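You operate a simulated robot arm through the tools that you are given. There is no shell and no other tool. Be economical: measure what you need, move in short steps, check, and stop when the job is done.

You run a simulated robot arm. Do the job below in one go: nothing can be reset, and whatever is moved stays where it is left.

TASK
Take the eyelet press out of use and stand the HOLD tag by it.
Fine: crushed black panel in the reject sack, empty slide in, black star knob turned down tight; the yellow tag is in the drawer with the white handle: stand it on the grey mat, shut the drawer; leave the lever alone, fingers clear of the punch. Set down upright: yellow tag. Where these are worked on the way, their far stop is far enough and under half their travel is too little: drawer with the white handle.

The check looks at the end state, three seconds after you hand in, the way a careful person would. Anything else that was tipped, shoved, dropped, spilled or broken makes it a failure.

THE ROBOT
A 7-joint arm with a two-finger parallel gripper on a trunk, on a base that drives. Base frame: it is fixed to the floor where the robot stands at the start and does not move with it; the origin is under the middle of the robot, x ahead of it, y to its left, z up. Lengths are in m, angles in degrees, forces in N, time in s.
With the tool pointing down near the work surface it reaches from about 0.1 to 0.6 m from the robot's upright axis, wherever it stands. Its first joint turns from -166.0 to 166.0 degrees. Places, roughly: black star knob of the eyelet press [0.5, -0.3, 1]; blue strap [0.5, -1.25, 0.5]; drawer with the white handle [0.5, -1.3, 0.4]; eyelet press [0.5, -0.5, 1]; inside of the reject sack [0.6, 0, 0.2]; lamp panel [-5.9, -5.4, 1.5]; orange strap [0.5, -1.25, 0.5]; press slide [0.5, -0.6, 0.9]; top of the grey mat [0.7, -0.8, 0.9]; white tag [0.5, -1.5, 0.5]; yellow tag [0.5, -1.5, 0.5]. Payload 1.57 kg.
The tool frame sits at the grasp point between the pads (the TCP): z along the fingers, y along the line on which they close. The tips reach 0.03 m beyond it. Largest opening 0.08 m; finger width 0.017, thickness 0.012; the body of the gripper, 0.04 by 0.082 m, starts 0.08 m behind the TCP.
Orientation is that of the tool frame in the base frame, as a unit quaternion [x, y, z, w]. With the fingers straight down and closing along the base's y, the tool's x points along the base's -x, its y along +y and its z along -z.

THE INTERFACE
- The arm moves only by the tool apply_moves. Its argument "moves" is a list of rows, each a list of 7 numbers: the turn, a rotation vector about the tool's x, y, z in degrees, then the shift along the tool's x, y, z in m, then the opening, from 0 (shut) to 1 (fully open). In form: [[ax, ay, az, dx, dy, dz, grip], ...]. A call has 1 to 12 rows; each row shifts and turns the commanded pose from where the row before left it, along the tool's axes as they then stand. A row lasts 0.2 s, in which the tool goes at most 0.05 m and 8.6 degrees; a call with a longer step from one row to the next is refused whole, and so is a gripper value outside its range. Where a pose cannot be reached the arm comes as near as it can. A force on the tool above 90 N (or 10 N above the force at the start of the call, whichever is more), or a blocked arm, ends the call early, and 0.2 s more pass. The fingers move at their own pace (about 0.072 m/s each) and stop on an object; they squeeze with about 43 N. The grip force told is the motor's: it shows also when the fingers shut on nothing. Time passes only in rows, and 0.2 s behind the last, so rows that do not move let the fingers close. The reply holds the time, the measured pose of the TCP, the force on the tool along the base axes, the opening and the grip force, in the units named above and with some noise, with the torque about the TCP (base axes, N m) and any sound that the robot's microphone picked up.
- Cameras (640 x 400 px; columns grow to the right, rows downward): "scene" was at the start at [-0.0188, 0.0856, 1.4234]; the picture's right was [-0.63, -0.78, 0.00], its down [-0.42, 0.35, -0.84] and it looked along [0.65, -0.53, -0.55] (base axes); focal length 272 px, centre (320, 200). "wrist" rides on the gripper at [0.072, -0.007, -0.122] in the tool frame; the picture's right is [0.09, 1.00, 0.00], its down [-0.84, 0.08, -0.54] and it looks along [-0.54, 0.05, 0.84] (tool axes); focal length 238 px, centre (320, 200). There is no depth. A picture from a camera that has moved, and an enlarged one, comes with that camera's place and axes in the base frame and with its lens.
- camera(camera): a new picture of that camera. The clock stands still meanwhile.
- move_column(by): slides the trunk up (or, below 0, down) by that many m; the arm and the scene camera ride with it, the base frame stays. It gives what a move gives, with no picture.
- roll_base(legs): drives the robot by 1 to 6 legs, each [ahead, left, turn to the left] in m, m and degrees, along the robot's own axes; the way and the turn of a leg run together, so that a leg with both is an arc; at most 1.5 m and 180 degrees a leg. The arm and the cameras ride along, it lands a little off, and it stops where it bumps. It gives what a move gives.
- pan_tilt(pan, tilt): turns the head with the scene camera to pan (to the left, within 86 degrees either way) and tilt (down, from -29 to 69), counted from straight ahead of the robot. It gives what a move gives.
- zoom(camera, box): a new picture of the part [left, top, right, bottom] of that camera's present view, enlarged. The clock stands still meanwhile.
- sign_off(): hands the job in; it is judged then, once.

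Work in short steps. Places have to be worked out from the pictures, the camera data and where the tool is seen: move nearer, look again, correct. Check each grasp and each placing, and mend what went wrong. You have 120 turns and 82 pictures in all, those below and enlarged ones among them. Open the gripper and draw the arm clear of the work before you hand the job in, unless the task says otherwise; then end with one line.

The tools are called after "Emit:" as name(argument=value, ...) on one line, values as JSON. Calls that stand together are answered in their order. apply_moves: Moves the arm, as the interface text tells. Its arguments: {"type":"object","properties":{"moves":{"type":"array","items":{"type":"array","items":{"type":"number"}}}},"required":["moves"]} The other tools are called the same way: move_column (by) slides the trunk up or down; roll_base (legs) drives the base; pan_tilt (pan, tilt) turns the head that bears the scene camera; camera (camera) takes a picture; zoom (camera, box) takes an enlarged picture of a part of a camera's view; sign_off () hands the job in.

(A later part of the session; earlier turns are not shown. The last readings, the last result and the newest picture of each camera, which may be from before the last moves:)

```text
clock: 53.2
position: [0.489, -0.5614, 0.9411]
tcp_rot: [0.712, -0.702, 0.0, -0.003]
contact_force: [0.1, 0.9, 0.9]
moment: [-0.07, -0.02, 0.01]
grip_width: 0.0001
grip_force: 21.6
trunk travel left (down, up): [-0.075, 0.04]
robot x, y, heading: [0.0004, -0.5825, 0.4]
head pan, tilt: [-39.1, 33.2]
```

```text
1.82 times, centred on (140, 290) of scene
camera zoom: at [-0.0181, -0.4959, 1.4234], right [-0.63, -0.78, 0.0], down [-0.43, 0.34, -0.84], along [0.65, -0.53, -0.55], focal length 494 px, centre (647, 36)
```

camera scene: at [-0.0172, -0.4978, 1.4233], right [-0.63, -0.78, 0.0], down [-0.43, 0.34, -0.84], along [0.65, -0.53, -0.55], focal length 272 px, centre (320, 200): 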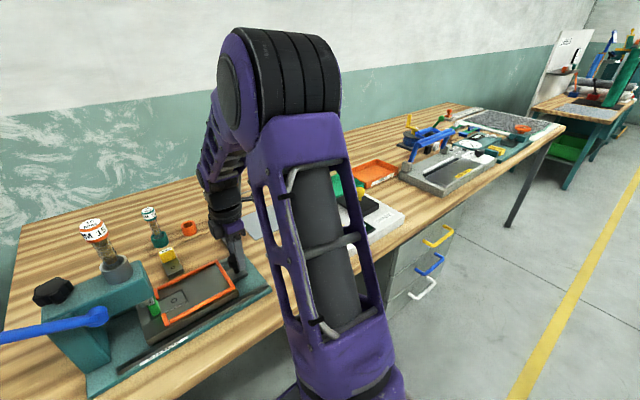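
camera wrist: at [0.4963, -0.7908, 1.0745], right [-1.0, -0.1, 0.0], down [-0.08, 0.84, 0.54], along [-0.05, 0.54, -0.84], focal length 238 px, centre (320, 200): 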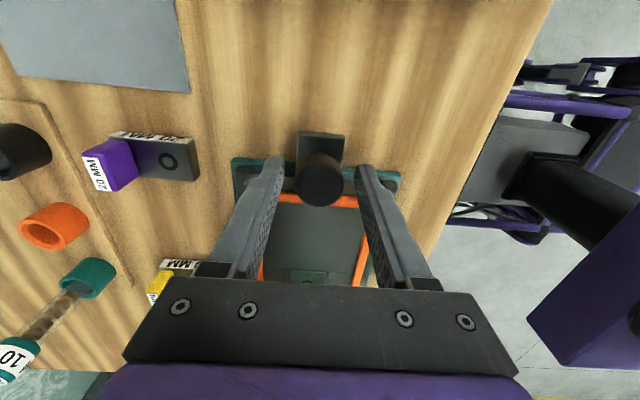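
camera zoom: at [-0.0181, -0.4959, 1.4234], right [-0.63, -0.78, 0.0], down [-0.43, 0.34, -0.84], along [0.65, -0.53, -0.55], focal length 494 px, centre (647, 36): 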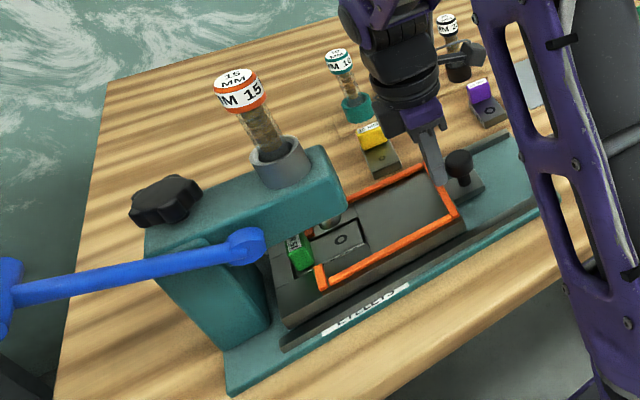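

The fingers slipped off the knob, so the slide is at or near its stop. Lift up, go behind the knob, and look.

Emit:
apply_moves(moves=[[0, 0, 0, 0, 0, -0.03, 0], [0, 0, 0, 0, 0, -0.05, 0], [0, 0, 0, 0.05, 0, 0, 0], [0, 0, 0, 0.05, 0, 0, 0]])

Emit:
camera(camera="wrist")

Emit:
zoom(camera="scene", box=[40, 220, 280, 390])

```text
clock: 54.2
position: [0.4891, -0.6723, 1.0201]
tcp_rot: [0.709, -0.706, 0.001, -0.001]
contact_force: [-0.6, 1.0, 0.0]
moment: [0.0, 0.01, 0.01]
grip_width: 0.0
grip_force: 21.2
trunk travel left (down, up): [-0.075, 0.04]
robot x, y, heading: [-0.0002, -0.5831, 0.2]
head pan, tilt: [-39.1, 33.2]
```

```text
45 pictures are left
camera wrist: at [0.4952, -0.7441, 1.1433], right [-1.0, -0.1, 0.0], down [-0.08, 0.84, 0.54], along [-0.05, 0.54, -0.84], focal length 238 px, centre (320, 200)
```

wrist: 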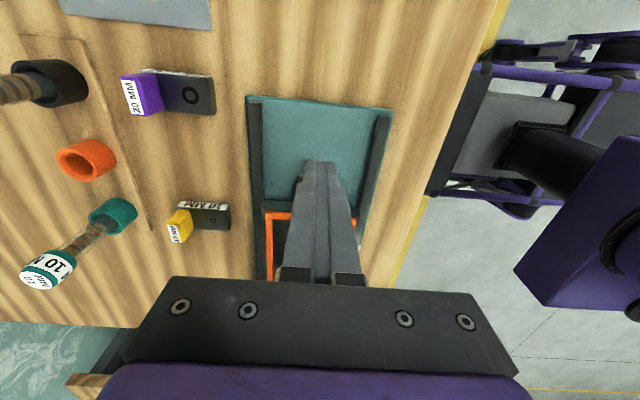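

```text
2.35 times, centred on (160, 305) of scene
camera zoom: at [-0.0178, -0.4978, 1.4234], right [-0.63, -0.78, 0.0], down [-0.43, 0.34, -0.84], along [0.65, -0.53, -0.55], focal length 640 px, centre (696, -47)
```

zoom: 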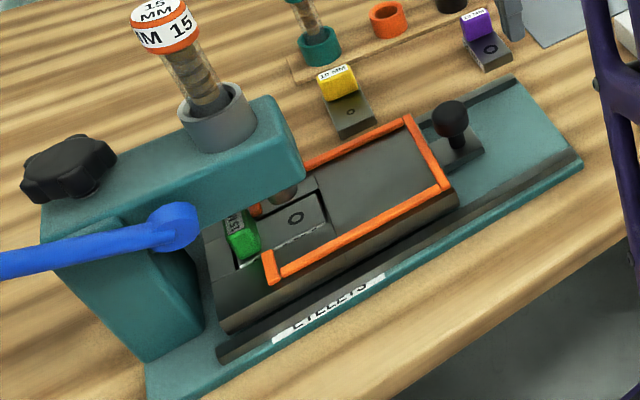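

Verify by pushing on the knob's back with shut fingers: descend behind it and nudge +y.

Emit:
apply_moves(moves=[[0, 0, 0, 0, 0, 0.04, 0], [0, 0, 0, 0, 0, 0.04, 0], [0, 0, 0, -0.02, 0, 0, 0], [0, 0, 0, -0.02, 0, 0, 0], [0, 0, 0, -0.008, 0, 0, 0], [0, 0, 0, -0.006, 0, 0, 0]])

```text
clock: 55.6
position: [0.4902, -0.6146, 0.9397]
tcp_rot: [0.709, -0.706, 0.0, -0.002]
contact_force: [-0.6, -0.3, 0.0]
moment: [-0.01, 0.01, -0.02]
grip_width: 0.0
grip_force: 21.1
trunk travel left (down, up): [-0.075, 0.04]
robot x, y, heading: [0.0027, -0.5847, 0.0]
head pan, tilt: [-39.1, 33.2]
```

No contact yet; push in 5 mm steps.

Emit:
apply_moves(moves=[[0, 0, 0, -0.005, 0, 0, 0], [0, 0, 0, -0.005, 0, 0, 0], [0, 0, 0, -0.005, 0, 0, 0]])

```text
clock: 56.5
position: [0.4904, -0.6152, 0.9397]
tcp_rot: [-0.705, 0.71, -0.005, -0.002]
contact_force: [5.0, -56.5, 2.2]
moment: [-0.17, 0.34, -0.06]
grip_width: 0.0001
grip_force: 20.7
trunk travel left (down, up): [-0.075, 0.04]
robot x, y, heading: [0.0038, -0.5828, 0.1]
head pan, tilt: [-39.1, 33.2]
```

Hard stop at 56 N: slide is fully in. Back off, raise, and turn the tool to −40° yaw for the star knob at ~(0.497,−0.341,1.04).

Emit:
apply_moves(moves=[[0, 0, 0, 0.03, 0, 0, 0], [0, 0, 0, 0, 0, -0.05, 0], [0, 0, 0, 0, 0, -0.05, 0.5], [0, 0, 0, 0, 0, -0.05, 0.8], [0, 0, 0, 0, 0, -0.05, 0.8], [0, 0, 0, 0, 0.03, -0.04, 0.8], [0, 0, 0, 0, 0.03, -0.04, 0.8], [0, 0, 0, 0, 0, -0.04, 0.8]])

Emit:
apply_moves(moves=[[0, 0, 8.4, 0, 0, 0, 0.8], [0, 0, 8.4, 0, 0, 0, 0.8], [0, 0, 8.4, 0, 0, 0, 0.8], [0, 0, 8.4, 0, 0, 0, 0.8], [0, 0, 8.4, 0, 0, 0, 0.8], [0, 0, 8, 0, 0, 0, 0.8]])

```text
clock: 58.2
position: [0.4294, -0.6308, 1.2583]
tcp_rot: [0.709, -0.705, 0.001, -0.002]
contact_force: [-0.3, -0.1, 0.3]
moment: [-0.02, -0.02, 0.0]
grip_width: 0.0641
grip_force: 0.1
trunk travel left (down, up): [-0.075, 0.04]
robot x, y, heading: [0.0046, -0.5828, 0.3]
head pan, tilt: [-39.1, 33.2]
```

```text
clock: 59.6
position: [0.4284, -0.6328, 1.2594]
tcp_rot: [-0.344, 0.939, 0.0, 0.0]
contact_force: [-0.8, -0.3, 0.1]
moment: [0.0, -0.02, -0.02]
grip_width: 0.0639
grip_force: 0.0
trunk travel left (down, up): [-0.075, 0.04]
robot x, y, heading: [0.0028, -0.5835, 0.6]
head pan, tilt: [-39.1, 33.2]
```

Arm is high (tips 1.23, bottle top ~1.145). Drive left 0.28 m.

Emit:
roll_base(legs=[[0, 0.28, 0]])

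Emit:
camera(camera="wrist")

```text
clock: 62.9
position: [0.4294, -0.3506, 1.26]
tcp_rot: [-0.344, 0.939, -0.001, 0.0]
contact_force: [0.5, -0.8, 0.4]
moment: [0.0, 0.01, 0.0]
grip_width: 0.0639
grip_force: 0.0
trunk travel left (down, up): [-0.075, 0.04]
robot x, y, heading: [0.0018, -0.3008, 0.2]
head pan, tilt: [-39.1, 33.2]
```

```text
43 pictures are left
camera wrist: at [0.3767, -0.4036, 1.3826], right [-0.71, 0.7, 0.0], down [0.59, 0.6, 0.54], along [0.38, 0.39, -0.84], focal length 238 px, centre (320, 200)
```

wrist: 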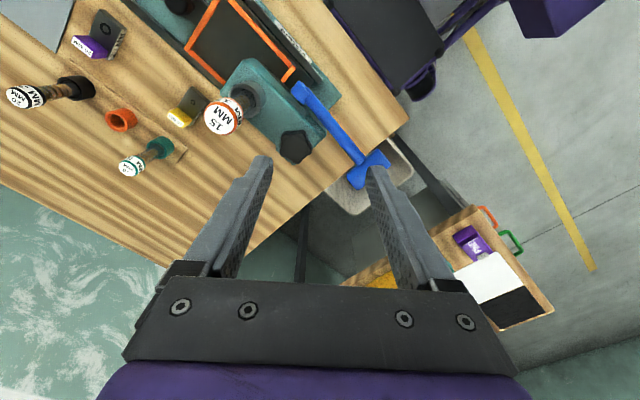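

Knob confirmed at ≈(0.495,-0.340). Move above it, to z 1.12, and look.

Emit:
apply_moves(moves=[[0, 0, 0, -0.019, -0.0117, 0, 0.85], [0, 0, 0, -0.019, -0.0117, 0, 0.85], [0, 0, 0, -0.019, -0.0117, 0, 0.85], [0, 0, 0, 0, 0, 0.04, 0.85], [0, 0, 0, 0, 0, 0.04, 0.85], [0, 0, 0, 0, 0, 0.04, 0.85], [0, 0, 0, 0, 0, 0.02, 0.85]])

Emit:
camera(camera="wrist")

Emit:
camera(camera="scene")

```text
clock: 64.5
position: [0.4945, -0.3405, 1.1189]
tcp_rot: [-0.344, 0.939, -0.001, 0.002]
contact_force: [-0.1, 0.0, -0.5]
moment: [-0.01, 0.0, 0.0]
grip_width: 0.068
grip_force: 0.1
trunk travel left (down, up): [-0.075, 0.04]
robot x, y, heading: [0.0028, -0.3045, 0.5]
head pan, tilt: [-39.1, 33.2]
```

```text
42 pictures are left
camera wrist: at [0.4432, -0.3936, 1.2423], right [-0.71, 0.7, 0.0], down [0.59, 0.6, 0.54], along [0.38, 0.39, -0.84], focal length 238 px, centre (320, 200)
```

wrist: 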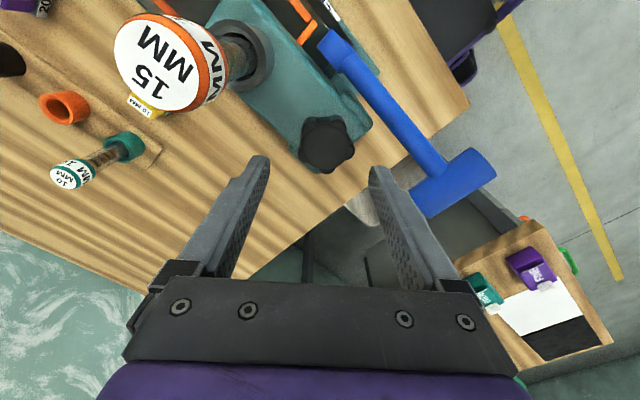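

```text
41 pictures are left
camera scene: at [-0.0186, -0.2178, 1.4234], right [-0.63, -0.78, 0.0], down [-0.43, 0.34, -0.84], along [0.65, -0.53, -0.55], focal length 272 px, centre (320, 200)
```

scene: 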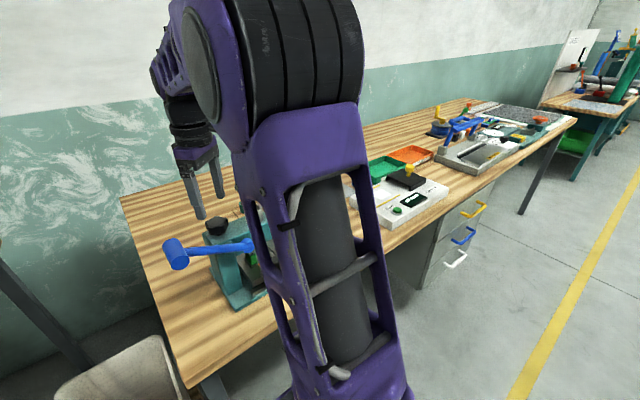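

Knob centre ≈(0.490,-0.337), top ≈1.055. Rotate to −25° so the fingers stay off the lever, correct xy and descend to z≈1.07.

Emit:
apply_moves(moves=[[0, 0, 7.5, 0, 0, 0, 0.85], [0, 0, 7.5, 0, 0, 0, 0.85], [0, 0, 0, 0.0026, 0.005, 0, 0.85], [0, 0, 0, 0, 0, 0.03, 0.85], [0, 0, 0, 0, 0, 0.019, 0.85]])

Emit:
camera(camera="wrist")

Emit:
zoom(camera="scene", box=[140, 130, 290, 290])

```text
clock: 65.7
position: [0.4901, -0.3379, 1.0697]
tcp_rot: [-0.219, 0.976, 0.0, 0.001]
contact_force: [0.7, -0.2, 0.5]
moment: [-0.01, 0.03, 0.0]
grip_width: 0.0683
grip_force: 0.0
trunk travel left (down, up): [-0.075, 0.04]
robot x, y, heading: [-0.0007, -0.3028, 0.2]
head pan, tilt: [-39.1, 33.2]
```

```text
40 pictures are left
camera wrist: at [0.4271, -0.3755, 1.1931], right [-0.51, 0.86, 0.0], down [0.72, 0.43, 0.54], along [0.47, 0.28, -0.84], focal length 238 px, centre (320, 200)
```

wrist: 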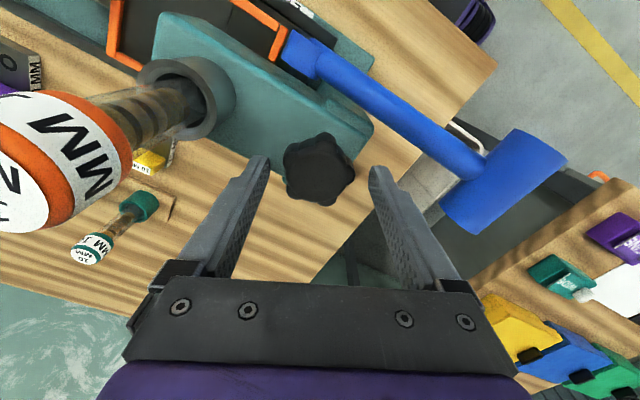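

```text
2.50 times, centred on (215, 210) of scene
camera zoom: at [-0.0186, -0.2178, 1.4234], right [-0.63, -0.78, 0.0], down [-0.43, 0.34, -0.84], along [0.65, -0.53, -0.55], focal length 680 px, centre (582, 175)
```

zoom: 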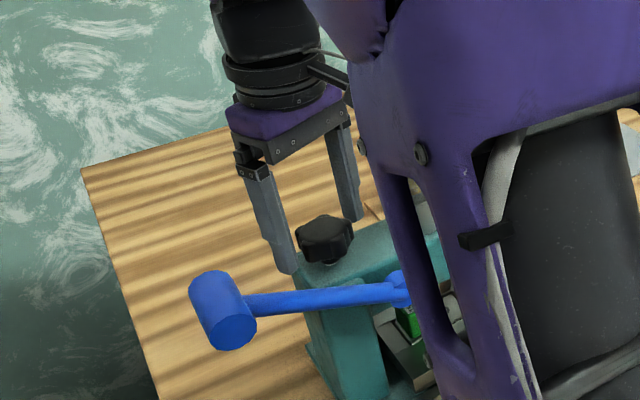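

Knob centred between fingers. Lower 6 mm, close.

Emit:
apply_moves(moves=[[0, 0, 0, 0, 0, 0.006, 0.85], [0, 0, 0, 0, 0, 0, 0], [0, 0, 0, 0, 0, 0, 0], [0, 0, 0, 0, 0, 0, 0]])

```text
clock: 66.7
position: [0.4911, -0.3387, 1.0642]
tcp_rot: [-0.218, 0.976, 0.0, 0.003]
contact_force: [5.5, -8.7, -0.2]
moment: [-0.13, -0.41, 0.02]
grip_width: 0.0406
grip_force: 45.1
trunk travel left (down, up): [-0.075, 0.04]
robot x, y, heading: [-0.0016, -0.3008, 0.1]
head pan, tilt: [-39.1, 33.2]
```

Gripped. Turn clockwise (tool +z) 40° and watch the torque.

Emit:
apply_moves(moves=[[0, 0, 8, 0, 0, 0, 0], [0, 0, 8, 0, 0, 0, 0], [0, 0, 8, 0, 0, 0, 0], [0, 0, 8, 0, 0, 0, 0], [0, 0, 8, 0, 0, 0, 0]])

```text
clock: 67.9
position: [0.4922, -0.3403, 1.0643]
tcp_rot: [0.13, 0.991, 0.0, 0.002]
contact_force: [13.1, -23.1, -1.9]
moment: [-0.64, -0.57, 0.06]
grip_width: 0.0408
grip_force: 44.9
trunk travel left (down, up): [-0.075, 0.04]
robot x, y, heading: [0.0016, -0.3048, -0.1]
head pan, tilt: [-39.1, 33.2]
```

Small lateral preload; relax 2 mm and continue turning.

Emit:
apply_moves(moves=[[0, 0, 4, -0.0015, -0.0017, 0, 0], [0, 0, 8, 0, 0, 0, 0], [0, 0, 8, 0, 0, 0, 0], [0, 0, 8, 0, 0, 0, 0], [0, 0, 8, 0, 0, 0, 0], [0, 0, 8, 0, 0, 0, 0]])

Emit:
camera(camera="wrist")

```text
clock: 69.3
position: [0.4908, -0.3409, 1.0638]
tcp_rot: [0.491, 0.871, 0.001, 0.0]
contact_force: [-1.6, -18.2, -7.9]
moment: [-0.5, 0.02, 0.05]
grip_width: 0.0404
grip_force: 44.8
trunk travel left (down, up): [-0.075, 0.04]
robot x, y, heading: [0.0013, -0.3018, 0.1]
head pan, tilt: [-39.1, 33.2]
```

```text
38 pictures are left
camera wrist: at [0.4474, -0.2843, 1.1873], right [0.8, 0.59, 0.0], down [0.5, -0.68, 0.54], along [0.32, -0.44, -0.84], focal length 238 px, centre (320, 200)
```

wrist: 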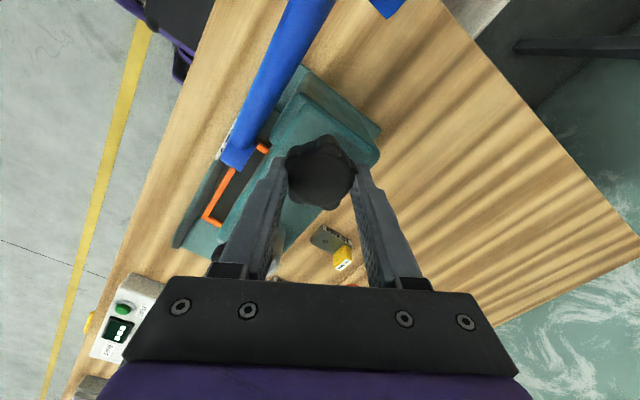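

84° turned, no tightening torque yet. Release slightly, lift, rotate back 84° and regrip.

Emit:
apply_moves(moves=[[0, 0, 0, 0, 0, 0, 0.68], [0, 0, 0, 0, 0, 0, 0.68], [0, 0, 0, 0, 0, -0.02, 0.68], [0, 0, 0, 0, 0, -0.02, 0.68], [0, 0, -8.4, 0, 0, 0, 0.8], [0, 0, -8.4, 0, 0, 0, 0.8], [0, 0, -8.4, 0, 0, 0, 0.8], [0, 0, -8.4, 0, 0, 0, 0.8], [0, 0, -8.4, 0, 0, 0, 0.8], [0, 0, -8.4, 0, 0, 0, 0.8], [0, 0, -8.4, 0, 0, 0, 0.8], [0, 0, -8.4, 0, 0, 0, 0.8]])

Emit:
apply_moves(moves=[[0, 0, -8.4, 0, 0, 0, 0.8], [0, 0, -8.4, 0, 0, 0, 0.8]])

Emit:
camera(camera="wrist")

```text
clock: 71.9
position: [0.492, -0.3395, 1.1055]
tcp_rot: [-0.076, 0.997, 0.001, 0.001]
contact_force: [-0.3, 0.1, 0.4]
moment: [-0.02, -0.01, 0.0]
grip_width: 0.064
grip_force: 0.0
trunk travel left (down, up): [-0.075, 0.04]
robot x, y, heading: [0.0025, -0.3029, 0.1]
head pan, tilt: [-39.1, 33.2]
```

```text
clock: 72.5
position: [0.4919, -0.3397, 1.1055]
tcp_rot: [-0.22, 0.976, 0.0, 0.002]
contact_force: [-0.2, -0.1, 0.1]
moment: [0.0, 0.04, 0.01]
grip_width: 0.0639
grip_force: 0.1
trunk travel left (down, up): [-0.075, 0.04]
robot x, y, heading: [0.0027, -0.3041, 0.1]
head pan, tilt: [-39.1, 33.2]
```

```text
37 pictures are left
camera wrist: at [0.4286, -0.3776, 1.2278], right [-0.51, 0.86, 0.0], down [0.72, 0.43, 0.54], along [0.47, 0.28, -0.84], focal length 238 px, centre (320, 200)
```

wrist: 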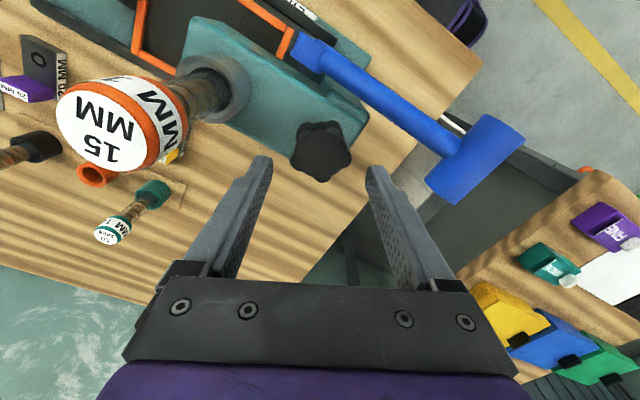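

Regrip a little lower and turn again.

Emit:
apply_moves(moves=[[0, 0, 0, 0, 0, 0.025, 0.8], [0, 0, 0, 0, 0, 0.021, 0.8], [0, 0, 0, 0, 0, 0, 0], [0, 0, 0, 0, 0, 0, 0], [0, 0, 0, 0, 0, 0, 0], [0, 0, 8, 0, 0, 0, 0], [0, 0, 8, 0, 0, 0, 0], [0, 0, 8, 0, 0, 0, 0], [0, 0, 8, 0, 0, 0, 0], [0, 0, 8, 0, 0, 0, 0]])

```text
clock: 74.7
position: [0.4916, -0.3406, 1.0581]
tcp_rot: [0.129, 0.992, 0.0, 0.001]
contact_force: [-0.9, -3.0, -8.2]
moment: [-0.07, 0.01, 0.68]
grip_width: 0.0401
grip_force: 45.5
trunk travel left (down, up): [-0.075, 0.04]
robot x, y, heading: [-0.0001, -0.3041, 0.2]
head pan, tilt: [-39.1, 33.2]
```

Torque rises to 0.68 Nm — tightening. Continue.

Emit:
apply_moves(moves=[[0, 0, 6, 0, 0, 0, 0], [0, 0, 6, 0, 0, 0, 0], [0, 0, 6, 0, 0, 0, 0]])

Emit:
camera(camera="wrist")

```text
clock: 75.5
position: [0.4919, -0.3403, 1.0587]
tcp_rot: [0.283, 0.959, 0.0, 0.002]
contact_force: [-1.1, -9.3, -3.6]
moment: [-0.26, -0.01, 0.69]
grip_width: 0.041
grip_force: 44.6
trunk travel left (down, up): [-0.075, 0.04]
robot x, y, heading: [-0.0001, -0.3059, 0.1]
head pan, tilt: [-39.1, 33.2]
```

```text
36 pictures are left
camera wrist: at [0.4268, -0.3086, 1.1821], right [0.46, 0.89, 0.0], down [0.74, -0.39, 0.54], along [0.48, -0.25, -0.84], focal length 238 px, centre (320, 200)
```

wrist: 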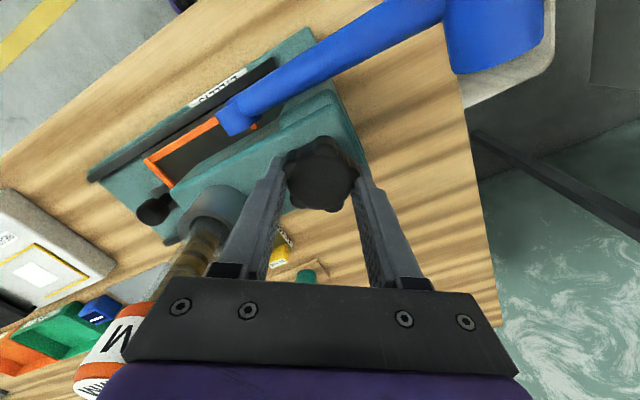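

Torque holds at 0.69; check whether the knob is moving or the fingers slip with another 16°.

Emit:
apply_moves(moves=[[0, 0, 8, 0, 0, 0, 0], [0, 0, 8, 0, 0, 0, 0]])

Emit:
zoom(camera="wrist", box=[240, 110, 400, 210])

```text
clock: 76.1
position: [0.4908, -0.3406, 1.0587]
tcp_rot: [0.413, 0.911, 0.001, 0.0]
contact_force: [-5.5, -11.6, 0.5]
moment: [-0.32, 0.16, 1.28]
grip_width: 0.0402
grip_force: 45.0
trunk travel left (down, up): [-0.075, 0.04]
robot x, y, heading: [0.0037, -0.3034, 0.5]
head pan, tilt: [-39.1, 33.2]
```

```text
4.00 times, centred on (320, 160) of wrist
camera zoom: at [0.4376, -0.2924, 1.1822], right [0.69, 0.73, 0.0], down [0.61, -0.58, 0.54], along [0.4, -0.37, -0.84], focal length 953 px, centre (320, 360)
```

zoom: 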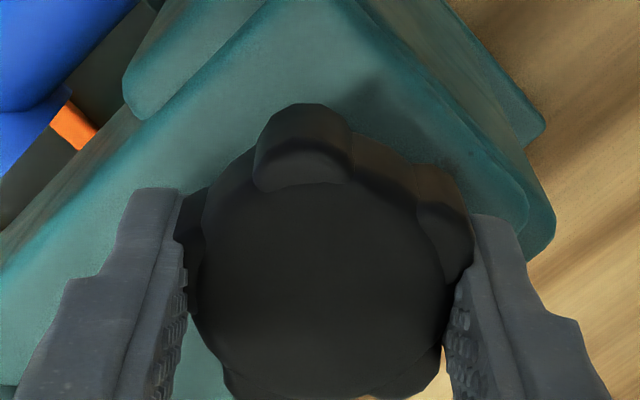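

Torque climbing to 1.28 Nm. A bit further to be sure.

Emit:
apply_moves(moves=[[0, 0, 6, 0, 0, 0, 0], [0, 0, 6, 0, 0, 0, 0]])

Emit:
zoom(camera="wrist", box=[240, 110, 400, 210])

```text
clock: 76.7
position: [0.4903, -0.3404, 1.06]
tcp_rot: [0.506, 0.862, 0.001, 0.001]
contact_force: [-9.6, -13.2, 2.4]
moment: [-0.35, 0.2, 0.76]
grip_width: 0.041
grip_force: 44.6
trunk travel left (down, up): [-0.075, 0.04]
robot x, y, heading: [-0.0006, -0.3031, 0.4]
head pan, tilt: [-39.1, 33.2]
```

```text
4.00 times, centred on (320, 160) of wrist
camera zoom: at [0.4486, -0.2823, 1.182], right [0.82, 0.57, 0.0], down [0.47, -0.69, 0.54], along [0.31, -0.45, -0.84], focal length 953 px, centre (320, 360)
```

zoom: 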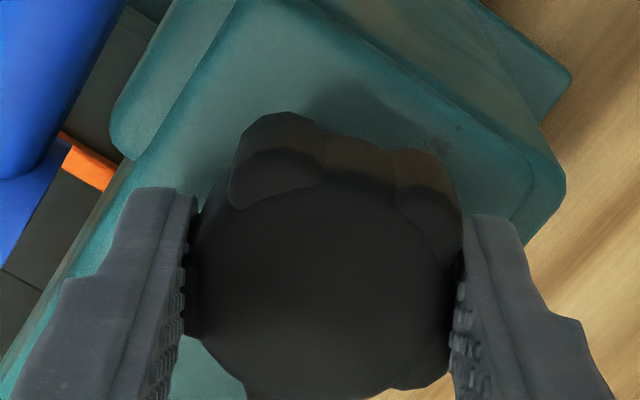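

The fingers now slip past the lobes while the knob stays put. One more stroke to confirm: release, lift, rotate back 84°.

Emit:
apply_moves(moves=[[0, 0, 0, 0, 0, 0, 0.68], [0, 0, 0, 0, 0, 0, 0.68], [0, 0, 0, 0, 0, -0.02, 0.68], [0, 0, 0, 0, 0, -0.025, 0.68], [0, 0, -8.4, 0, 0, 0, 0.8], [0, 0, -8.4, 0, 0, 0, 0.8], [0, 0, -8.4, 0, 0, 0, 0.8], [0, 0, -8.4, 0, 0, 0, 0.8], [0, 0, -8.4, 0, 0, 0, 0.8], [0, 0, -8.4, 0, 0, 0, 0.8], [0, 0, -8.4, 0, 0, 0, 0.8], [0, 0, -8.4, 0, 0, 0, 0.8]])

Emit:
camera(camera="wrist")

```text
clock: 79.3
position: [0.4902, -0.34, 1.1043]
tcp_rot: [-0.058, 0.998, 0.0, 0.001]
contact_force: [-0.4, 0.5, 0.0]
moment: [0.01, 0.01, 0.0]
grip_width: 0.0639
grip_force: 0.0
trunk travel left (down, up): [-0.075, 0.04]
robot x, y, heading: [0.001, -0.3018, 0.3]
head pan, tilt: [-39.1, 33.2]
```

```text
33 pictures are left
camera wrist: at [0.4196, -0.3555, 1.2267], right [-0.21, 0.98, 0.0], down [0.82, 0.17, 0.54], along [0.53, 0.11, -0.84], focal length 238 px, centre (320, 200)
```

wrist: 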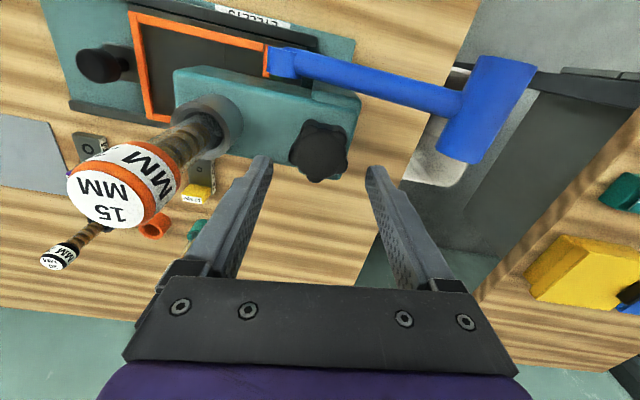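

Grip again here and turn up to 40°, watching torque.

Emit:
apply_moves(moves=[[0, 0, 0, 0, 0, 0.025, 0.8], [0, 0, 0, 0, 0, 0.021, 0.8], [0, 0, 0, 0, 0, 0, 0], [0, 0, 0, 0, 0, 0, 0], [0, 0, 0, 0, 0, 0, 0], [0, 0, 7, 0, 0, 0, 0], [0, 0, 7, 0, 0, 0, 0]])

Emit:
zoom(camera="wrist", box=[240, 110, 400, 210])

Emit:
apply_moves(moves=[[0, 0, 7, 0, 0, 0, 0], [0, 0, 7, 0, 0, 0, 0]])

Emit:
zoom(camera="wrist", box=[240, 110, 400, 210])

```text
clock: 80.9
position: [0.4914, -0.3407, 1.0578]
tcp_rot: [0.067, 0.998, 0.0, 0.001]
contact_force: [0.6, -3.4, 0.4]
moment: [-0.1, -0.04, 0.51]
grip_width: 0.0409
grip_force: 45.0
trunk travel left (down, up): [-0.075, 0.04]
robot x, y, heading: [0.0035, -0.3021, 0.1]
head pan, tilt: [-39.1, 33.2]
```

```text
4.00 times, centred on (320, 160) of wrist
camera zoom: at [0.4183, -0.3382, 1.1808], right [0.04, 1.0, 0.0], down [0.84, -0.03, 0.54], along [0.54, -0.02, -0.84], focal length 953 px, centre (320, 360)
```

zoom: 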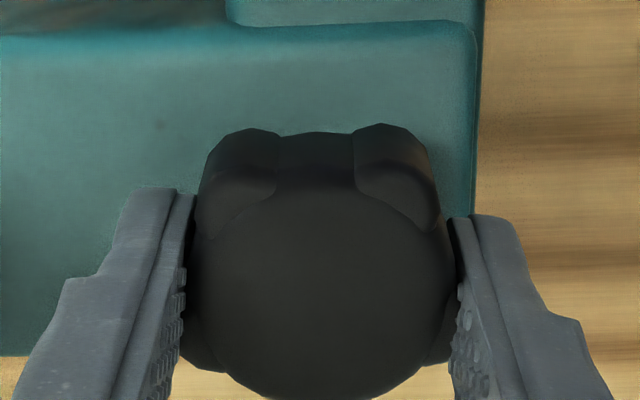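

```text
clock: 81.5
position: [0.492, -0.3409, 1.0583]
tcp_rot: [0.187, 0.982, 0.0, 0.002]
contact_force: [0.0, -7.8, 0.8]
moment: [-0.27, -0.04, 1.12]
grip_width: 0.0405
grip_force: 44.7
trunk travel left (down, up): [-0.075, 0.04]
robot x, y, heading: [0.0016, -0.3023, 0.2]
head pan, tilt: [-39.1, 33.2]
```

```text
4.00 times, centred on (320, 160) of wrist
camera zoom: at [0.4211, -0.3211, 1.1807], right [0.28, 0.96, 0.0], down [0.81, -0.24, 0.54], along [0.52, -0.15, -0.84], focal length 953 px, centre (320, 360)
```

zoom: 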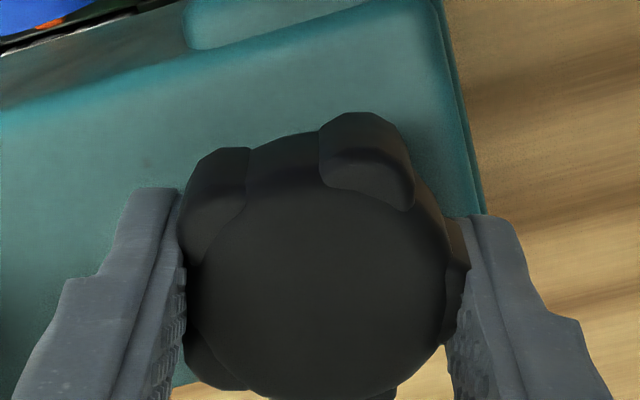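

Knob stays fixed at >1.1 Nm: tight. Release and lift away.

Emit:
apply_moves(moves=[[0, 0, 0, 0, 0, 0, 0.7], [0, 0, 0, 0, 0, 0, 0.7], [0, 0, 0, 0, 0, -0.03, 0.7], [0, 0, 0, 0, 0, -0.04, 0.8], [0, 0, -7, 0, 0, -0.04, 0.8], [0, 0, -7, 0, 0, -0.04, 0.8], [0, 0, -7, 0, 0, -0.04, 0.8], [0, 0, 0, 0.05, 0, 0, 0.8], [0, 0, 0, 0.04, 0, 0, 0.8]])

```text
clock: 83.5
position: [0.3998, -0.339, 1.2492]
tcp_rot: [0.004, 1.0, 0.0, 0.001]
contact_force: [-0.5, 0.3, 0.0]
moment: [0.01, 0.0, 0.02]
grip_width: 0.0641
grip_force: 0.0
trunk travel left (down, up): [-0.075, 0.04]
robot x, y, heading: [0.0073, -0.3034, 0.2]
head pan, tilt: [-39.1, 33.2]
```

Next, the drawer. Back off from the bench, drive right to y≈−1.3, and look with the head straight ahead.

Emit:
roll_base(legs=[[-0.45, 0, 0], [0, -1.0, 0]])

Emit:
pan_tilt(pan=-10, tilt=45)

Emit:
camera(camera="scene")

Emit:
camera(camera="wrist")

```text
clock: 95.8
position: [-0.035, -1.3357, 1.2495]
tcp_rot: [-0.001, 1.0, 0.0, 0.001]
contact_force: [-0.6, 0.0, 0.3]
moment: [-0.02, -0.02, 0.0]
grip_width: 0.0639
grip_force: 0.1
trunk travel left (down, up): [-0.075, 0.04]
robot x, y, heading: [-0.4367, -1.3037, 0.6]
head pan, tilt: [-39.1, 33.2]
```

```text
clock: 96.7
position: [-0.0346, -1.3354, 1.2473]
tcp_rot: [-0.001, 1.0, 0.0, 0.001]
contact_force: [-0.4, -0.1, 0.1]
moment: [-0.02, -0.01, 0.01]
grip_width: 0.0637
grip_force: 0.0
trunk travel left (down, up): [-0.075, 0.04]
robot x, y, heading: [-0.4348, -1.304, 0.7]
head pan, tilt: [-10.0, 45.0]
```

```text
30 pictures are left
camera scene: at [-0.4454, -1.1771, 1.4058], right [-0.16, -0.99, 0.0], down [-0.7, 0.11, -0.71], along [0.7, -0.11, -0.71], focal length 272 px, centre (320, 200)
```

scene: 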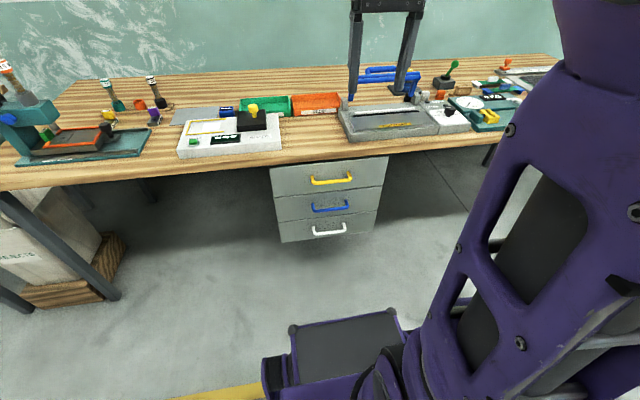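

```text
29 pictures are left
camera wrist: at [-0.1083, -1.3436, 1.371], right [-0.09, 1.0, 0.0], down [0.84, 0.08, 0.54], along [0.54, 0.05, -0.84], focal length 238 px, centre (320, 200)
```

wrist: 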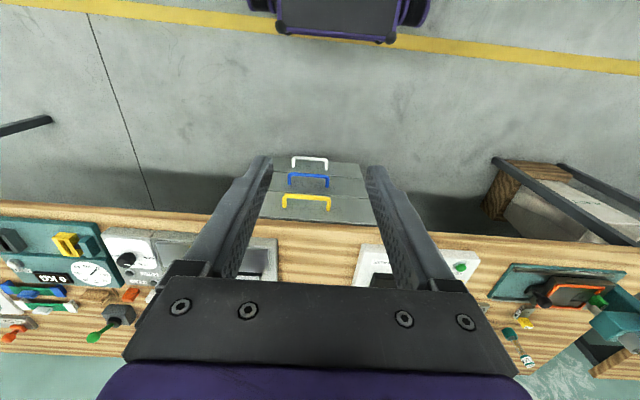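

White handle triangulated at ≈(0.28, −1.343, 0.469), bar along y. Rotate tool: yaw −90° then pitch so the fingers point forward 30° below horizontal, closing vertically.

Emit:
apply_moves(moves=[[0, 0, -8.5, 0, 0, 0, 0.6], [0, 0, -8.5, 0, 0, 0, 0.6], [0, 0, -8.5, 0, 0, 0, 0.6], [0, 0, -8.5, 0, 0, 0, 0.6], [0, 0, -8.5, 0, 0, 0, 0.6], [0, 0, -8.5, 0, 0, 0, 0.6], [0, 0, -8.5, 0, 0, 0, 0.6], [0, 0, -8.5, 0, 0, 0, 0.6], [0, 0, -8.5, 0, 0, 0, 0.6], [0, 0, -8.5, 0, 0, 0, 0.6], [0, 0, -5.2, 0, 0, 0, 0.6]])

Emit:
apply_moves(moves=[[8.5, 0, 0, 0, 0, 0.04, 0.6], [8.5, 0, 0, 0, 0, 0.04, 0.6], [8.5, 0, 0, 0, 0.02, 0.04, 0.6], [8.5, 0, 0, 0, 0.03, 0.03, 0.6], [8.5, 0, 0, 0, 0.03, 0.03, 0.6], [8.5, 0, 0, 0, 0.03, 0.03, 0.6], [8.5, 0, 0, 0, 0.03, 0.03, 0.6]])

Emit:
move_column(by=-0.075)

```text
clock: 99.1
position: [-0.0355, -1.3346, 1.2479]
tcp_rot: [0.711, -0.704, 0.001, -0.001]
contact_force: [-0.1, -0.6, -0.1]
moment: [-0.01, -0.02, 0.0]
grip_width: 0.048
grip_force: 0.1
trunk travel left (down, up): [-0.075, 0.04]
robot x, y, heading: [-0.4381, -1.3051, 0.7]
head pan, tilt: [-10.0, 45.0]
```

```text
clock: 100.0
position: [-0.0346, -1.3359, 1.0561]
tcp_rot: [0.7, -0.699, 0.104, -0.102]
contact_force: [-0.2, -0.3, -0.1]
moment: [0.03, 0.02, 0.0]
grip_width: 0.0482
grip_force: 0.0
trunk travel left (down, up): [-0.075, 0.04]
robot x, y, heading: [-0.439, -1.3055, 0.9]
head pan, tilt: [-10.0, 45.0]
stopped in row 4: the arm was blocked; the commanded pose is now the measured one
```

```text
clock: 101.1
position: [-0.0351, -1.3365, 0.9807]
tcp_rot: [0.702, -0.698, 0.103, -0.101]
contact_force: [-0.2, -0.2, 0.1]
moment: [0.02, -0.03, 0.0]
grip_width: 0.0482
grip_force: 0.2
trunk travel left (down, up): [0.0, 0.115]
robot x, y, heading: [-0.4343, -1.306, 0.7]
head pan, tilt: [-10.0, 45.0]
```

The pitch was blocked, probably close to the body. Move the tool 0.12 m forward first, then try pitching again in small steps.

Emit:
apply_moves(moves=[[0, 0, 0, 0, -0.038, 0.0115, 0.6], [0, 0, 0, 0, -0.038, 0.0115, 0.6], [0, 0, 0, 0, -0.038, 0.0115, 0.6], [7, 0, 0, 0, 0, 0, 0.6], [7, 0, 0, 0, 0, 0, 0.6], [7, 0, 0, 0, 0, 0, 0.6]])

Emit:
camera(camera="scene")

```text
clock: 102.5
position: [0.0838, -1.3357, 0.9837]
tcp_rot: [0.671, -0.666, 0.233, -0.23]
contact_force: [0.3, -0.5, 0.0]
moment: [0.01, -0.02, 0.02]
grip_width: 0.0479
grip_force: 0.0
trunk travel left (down, up): [0.0, 0.115]
robot x, y, heading: [-0.4326, -1.3066, 0.7]
head pan, tilt: [-10.0, 45.0]
```

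```text
28 pictures are left
camera scene: at [-0.4452, -1.177, 1.3307], right [-0.16, -0.99, 0.0], down [-0.7, 0.11, -0.71], along [0.7, -0.11, -0.71], focal length 272 px, centre (320, 200)
```

scene: 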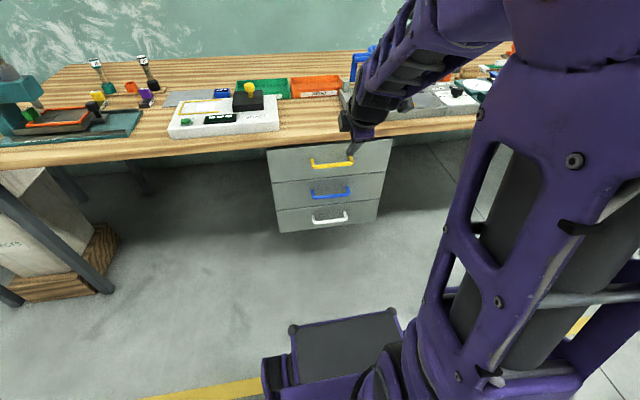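

Works now (38°). Pitch on to 60° and descend to z≈0.65.

Emit:
apply_moves(moves=[[7.3, 0, 0, 0, 0.02, 0.02, 0.6], [7.3, 0, 0, 0, 0.02, 0.02, 0.6], [7.4, 0, 0, 0, 0, 0, 0.6], [0, 0, 0, 0, 0.036, 0.021, 0.6], [0, 0, 0, 0, 0.036, 0.021, 0.6], [0, 0, 0, 0, 0.036, 0.021, 0.6], [0, 0, 0, 0, 0.036, 0.021, 0.6], [0, 0, 0, 0, 0.036, 0.021, 0.6], [0, 0, 0, 0, 0.036, 0.021, 0.6]])

```text
clock: 104.5
position: [0.0849, -1.3338, 0.6825]
tcp_rot: [0.615, -0.61, 0.354, -0.353]
contact_force: [-1.0, -0.5, 0.1]
moment: [-0.02, 0.02, -0.01]
grip_width: 0.0481
grip_force: 0.1
out of reach, approached as far as the arm can: row 1
trunk travel left (down, up): [0.0, 0.115]
robot x, y, heading: [-0.432, -1.306, 1.0]
head pan, tilt: [-10.0, 45.0]
```

Move to a stand-off 0.1 m before the handle along the tool axis, then look.

Emit:
apply_moves(moves=[[0, 0, 0, 0.0018, 0.0172, 0.033, 0.7], [0, 0, 0, 0.0018, 0.0172, 0.033, 0.7], [0, 0, 0, 0.0018, 0.0172, 0.033, 0.7], [0, 0, 0, 0.0018, 0.0172, 0.033, 0.7], [0, 0, 0, 0.0018, 0.0172, 0.033, 0.7]])

Emit:
camera(camera="wrist")

Emit:
zoom(camera="scene", box=[240, 120, 420, 240])

```text
clock: 105.7
position: [0.1849, -1.3434, 0.5236]
tcp_rot: [0.614, -0.609, 0.355, -0.354]
contact_force: [-0.3, 0.0, -0.1]
moment: [0.04, 0.02, 0.0]
grip_width: 0.056
grip_force: 0.0
trunk travel left (down, up): [0.0, 0.115]
robot x, y, heading: [-0.4353, -1.3032, 0.9]
head pan, tilt: [-10.0, 45.0]
```

```text
27 pictures are left
camera wrist: at [0.0815, -1.417, 0.5917], right [-0.5, -0.1, -0.86], down [-0.51, 0.83, 0.2], along [0.7, 0.54, -0.46], focal length 238 px, centre (320, 200)
```

wrist: 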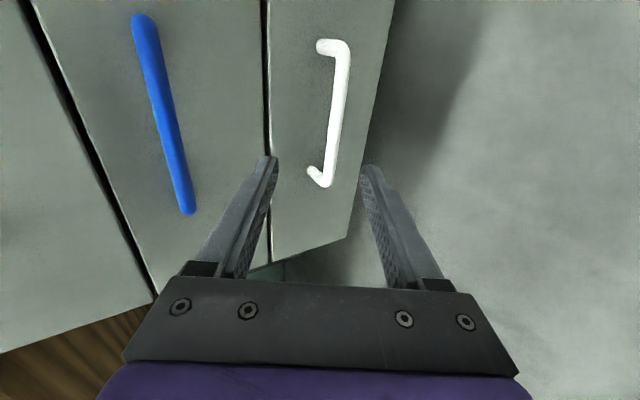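

```text
3.33 times, centred on (330, 180) of scene
camera zoom: at [-0.4455, -1.1771, 1.3308], right [-0.16, -0.99, 0.0], down [-0.7, 0.11, -0.71], along [0.7, -0.11, -0.71], focal length 906 px, centre (287, 267)
```

zoom: 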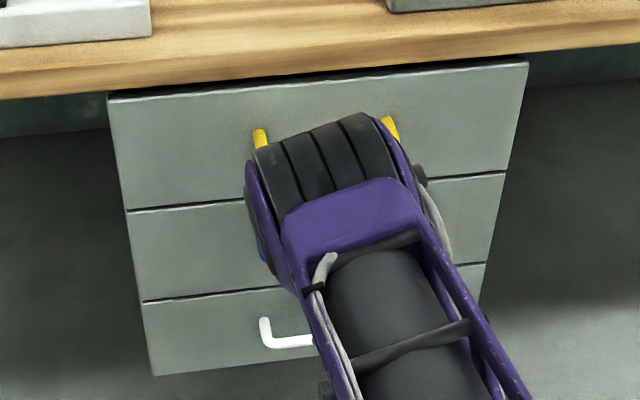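

Handle bar centre ≈(0.275,−1.353,0.461). Shift 1 cm down-perpendicular and advance along the tool axis.

Emit:
apply_moves(moves=[[0, 0, 0, 0.005, 0.01, 0.02, 0.7], [0, 0, 0, 0, 0, 0.03, 0.7], [0, 0, 0, 0, 0, 0.025, 0.7], [0, 0, 0, 0, 0, 0.015, 0.7]])

Emit:
camera(camera="wrist")

```text
clock: 106.7
position: [0.2575, -1.3487, 0.4699]
tcp_rot: [0.614, -0.61, 0.354, -0.354]
contact_force: [-1.0, 0.4, 0.4]
moment: [-0.03, 0.01, 0.0]
grip_width: 0.0563
grip_force: 0.1
trunk travel left (down, up): [0.0, 0.115]
robot x, y, heading: [-0.4343, -1.301, 0.8]
head pan, tilt: [-10.0, 45.0]
```

```text
25 pictures are left
camera wrist: at [0.1545, -1.4219, 0.5376], right [-0.5, -0.1, -0.86], down [-0.51, 0.84, 0.2], along [0.7, 0.54, -0.46], focal length 238 px, centre (320, 200)
```

wrist: 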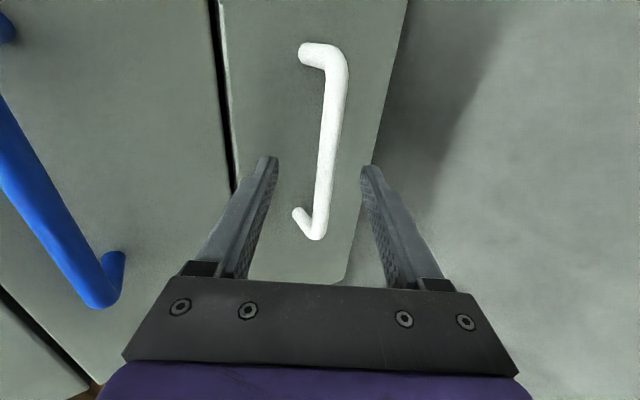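

Bar is centred; advance 2 cm more and close.

Emit:
apply_moves(moves=[[0, 0, 0, 0, 0.002, 0.02, 0.7], [0, 0, 0, 0, 0, 0, 0], [0, 0, 0, 0, 0, 0, 0], [0, 0, 0, 0, 0, 0, 0], [0, 0, 0, 0, 0, 0, 0]])

```text
clock: 107.9
position: [0.272, -1.349, 0.4562]
tcp_rot: [0.615, -0.611, 0.353, -0.351]
contact_force: [-4.4, 0.8, -12.2]
moment: [0.06, 0.24, -0.04]
grip_width: 0.0138
grip_force: 30.4
trunk travel left (down, up): [0.0, 0.115]
robot x, y, heading: [-0.4343, -1.3055, 0.9]
head pan, tilt: [-10.0, 45.0]
```

Handle gripped (13.8 mm). Pull by driving the base back 0.3 m.

Emit:
roll_base(legs=[[-0.3, 0, 0]])

Emit:
camera(camera="scene")

```text
clock: 110.0
position: [-0.0266, -1.3512, 0.4568]
tcp_rot: [0.615, -0.61, 0.352, -0.354]
contact_force: [-0.4, 23.1, -22.8]
moment: [0.38, 0.47, 0.48]
grip_width: 0.0136
grip_force: 30.4
trunk travel left (down, up): [0.0, 0.115]
robot x, y, heading: [-0.7375, -1.3084, 0.9]
head pan, tilt: [-10.0, 45.0]
```

```text
24 pictures are left
camera scene: at [-0.744, -1.1809, 1.3307], right [-0.16, -0.99, 0.0], down [-0.7, 0.11, -0.71], along [0.7, -0.11, -0.71], focal length 272 px, centre (320, 200)
```

scene: 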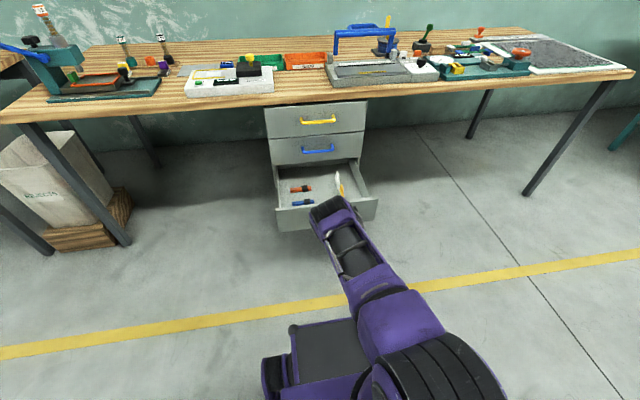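

Drawer opened 0.3 m without hitting a stop. Zoom into it.

Emit:
zoom(camera="scene", box=[265, 150, 385, 235])

```text
4.71 times, centred on (325, 192) of scene
camera zoom: at [-0.744, -1.1809, 1.3307], right [-0.16, -0.99, 0.0], down [-0.7, 0.11, -0.71], along [0.7, -0.11, -0.71], focal length 1279 px, centre (296, 235)
```

zoom: 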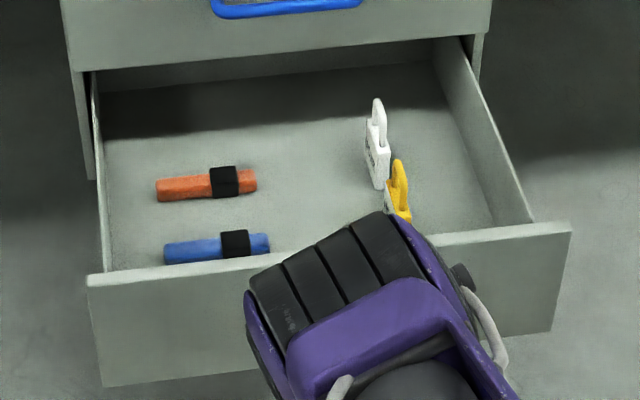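

Tags stand upright; yellow at ≈(0.12,−1.41). Release the handle, retreat along the tool axis, lift, and pitch the tool back to vertical.

Emit:
apply_moves(moves=[[0, 0, 0, 0, 0, 0, 0.6], [0, 0, 0, 0, 0, 0, 0.6], [0, 0, 0, 0, 0, -0.03, 0.6], [0, 0, 0, 0, 0, -0.04, 0.6], [0, 0, 0, 0, 0, -0.05, 0.6], [0, 0, 0, 0, -0.04, -0.025, 0.6], [0, 0, 0, 0, -0.04, -0.025, 0.6], [0, 0, 0, 0, -0.04, -0.025, 0.6], [0, 0, 0, 0, -0.04, -0.025, 0.6], [0, 0, 0, 0, -0.04, -0.025, 0.6]])

Emit:
apply_moves(moves=[[-8.5, 0, 0, 0, -0.02, -0.015, 0.6], [-8.5, 0, 0, 0, -0.02, -0.015, 0.6], [-8.5, 0, 0, 0, -0.02, -0.015, 0.6], [-8.5, 0, 0, 0, 0, 0, 0.6], [-8.5, 0, 0, 0, 0, 0, 0.6], [-8.5, 0, 0, 0, 0, 0, 0.6], [-8.5, 0, 0, 0, 0, 0, 0.6]])

```text
clock: 112.2
position: [-0.14, -1.3508, 0.7536]
tcp_rot: [0.614, -0.61, 0.353, -0.355]
contact_force: [0.2, 0.2, -0.4]
moment: [0.0, 0.02, 0.02]
grip_width: 0.048
grip_force: 0.1
trunk travel left (down, up): [0.0, 0.115]
robot x, y, heading: [-0.7362, -1.3086, 0.7]
head pan, tilt: [-10.0, 45.0]
```

```text
clock: 113.8
position: [-0.14, -1.348, 0.82]
tcp_rot: [0.71, -0.704, 0.003, -0.001]
contact_force: [-0.2, 0.1, 0.6]
moment: [0.05, -0.01, 0.03]
grip_width: 0.048
grip_force: 0.1
out of reach, approached as far as the arm can: row 3
trunk travel left (down, up): [0.0, 0.115]
robot x, y, heading: [-0.738, -1.3091, 0.9]
head pan, tilt: [-10.0, 45.0]
```

Vertical again. Drive forward 0.3 m and view the drawer from above.

Emit:
roll_base(legs=[[0.3, 0, 0]])

Emit:
apply_moves(moves=[[0, 0, 0, 0.02, 0.02, 0, 0.6], [0, 0, 0, 0.02, 0.02, 0, 0.6]])

Emit:
camera(camera="wrist")

```text
clock: 115.8
position: [0.1591, -1.3472, 0.8196]
tcp_rot: [0.709, -0.705, 0.004, -0.003]
contact_force: [-0.6, 0.6, 0.6]
moment: [0.05, 0.01, 0.0]
grip_width: 0.0481
grip_force: 0.0
trunk travel left (down, up): [0.0, 0.115]
robot x, y, heading: [-0.4379, -1.3064, 0.7]
head pan, tilt: [-10.0, 45.0]
```

```text
clock: 116.4
position: [0.1191, -1.3875, 0.8178]
tcp_rot: [0.709, -0.705, 0.003, -0.003]
contact_force: [-0.3, -0.1, -0.4]
moment: [-0.04, 0.02, 0.0]
grip_width: 0.0477
grip_force: 0.0
trunk travel left (down, up): [0.0, 0.115]
robot x, y, heading: [-0.4344, -1.3058, 0.5]
head pan, tilt: [-10.0, 45.0]
```

```text
22 pictures are left
camera wrist: at [0.1245, -1.4604, 0.9411], right [-1.0, -0.1, -0.01], down [-0.09, 0.84, 0.54], along [-0.05, 0.54, -0.84], focal length 238 px, centre (320, 200)
```

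wrist: 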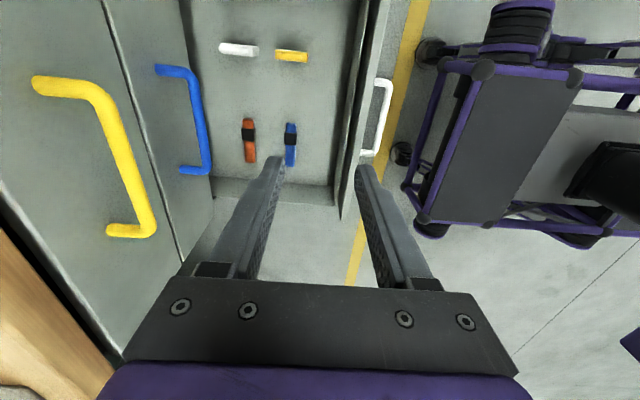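

Yellow tag ≈(0.175,−1.435,0.45), thin along y. Yaw back to 0° so fingers close along y, and move over it lower.

Emit:
apply_moves(moves=[[0, 0, 8.5, 0, 0, 0, 0.6], [0, 0, 8.5, 0, 0, 0, 0.6], [0, 0, 8.5, 0, 0, 0, 0.6], [0, 0, 8.5, 0, 0, 0, 0.6], [0, 0, 8.5, 0, 0, 0, 0.6], [0, 0, 8.5, 0, 0, 0, 0.6], [0, 0, 8.5, 0, 0, 0, 0.6], [0, 0, 8.5, 0, 0, 0, 0.6], [0, 0, 8.5, 0, 0, 0, 0.6], [0, 0, 8.5, 0, 0, 0, 0.6], [0, 0, 5.2, 0, 0, 0, 0.6]])

Emit:
apply_moves(moves=[[0, 0, 0, -0.015, -0.024, 0.03, 0.6], [0, 0, 0, -0.015, -0.024, 0.03, 0.6], [0, 0, 0, 0, 0, 0.05, 0.6], [0, 0, 0, 0, 0, 0.05, 0.6]])

Emit:
camera(camera="wrist")

```text
clock: 118.8
position: [0.1188, -1.3893, 0.8184]
tcp_rot: [0.001, 1.0, -0.001, 0.004]
contact_force: [-0.2, 0.1, -0.6]
moment: [0.03, 0.0, 0.0]
grip_width: 0.0482
grip_force: 0.0
trunk travel left (down, up): [0.0, 0.115]
robot x, y, heading: [-0.4372, -1.3053, 0.5]
head pan, tilt: [-10.0, 45.0]
```

```text
clock: 119.8
position: [0.15, -1.4341, 0.6601]
tcp_rot: [-0.001, 1.0, -0.001, 0.005]
contact_force: [-0.4, -0.8, 0.9]
moment: [0.0, 0.05, 0.01]
grip_width: 0.0478
grip_force: 0.0
trunk travel left (down, up): [0.0, 0.115]
robot x, y, heading: [-0.4363, -1.3073, 0.4]
head pan, tilt: [-10.0, 45.0]
```

```text
21 pictures are left
camera wrist: at [0.0764, -1.4432, 0.7817], right [-0.09, 1.0, 0.0], down [0.83, 0.08, 0.55], along [0.55, 0.05, -0.84], focal length 238 px, centre (320, 200)
```

wrist: 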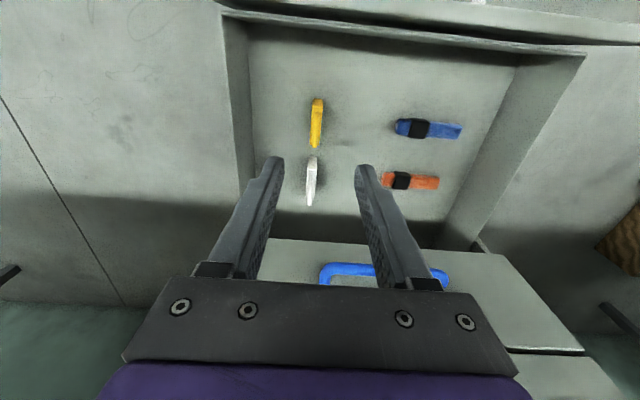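

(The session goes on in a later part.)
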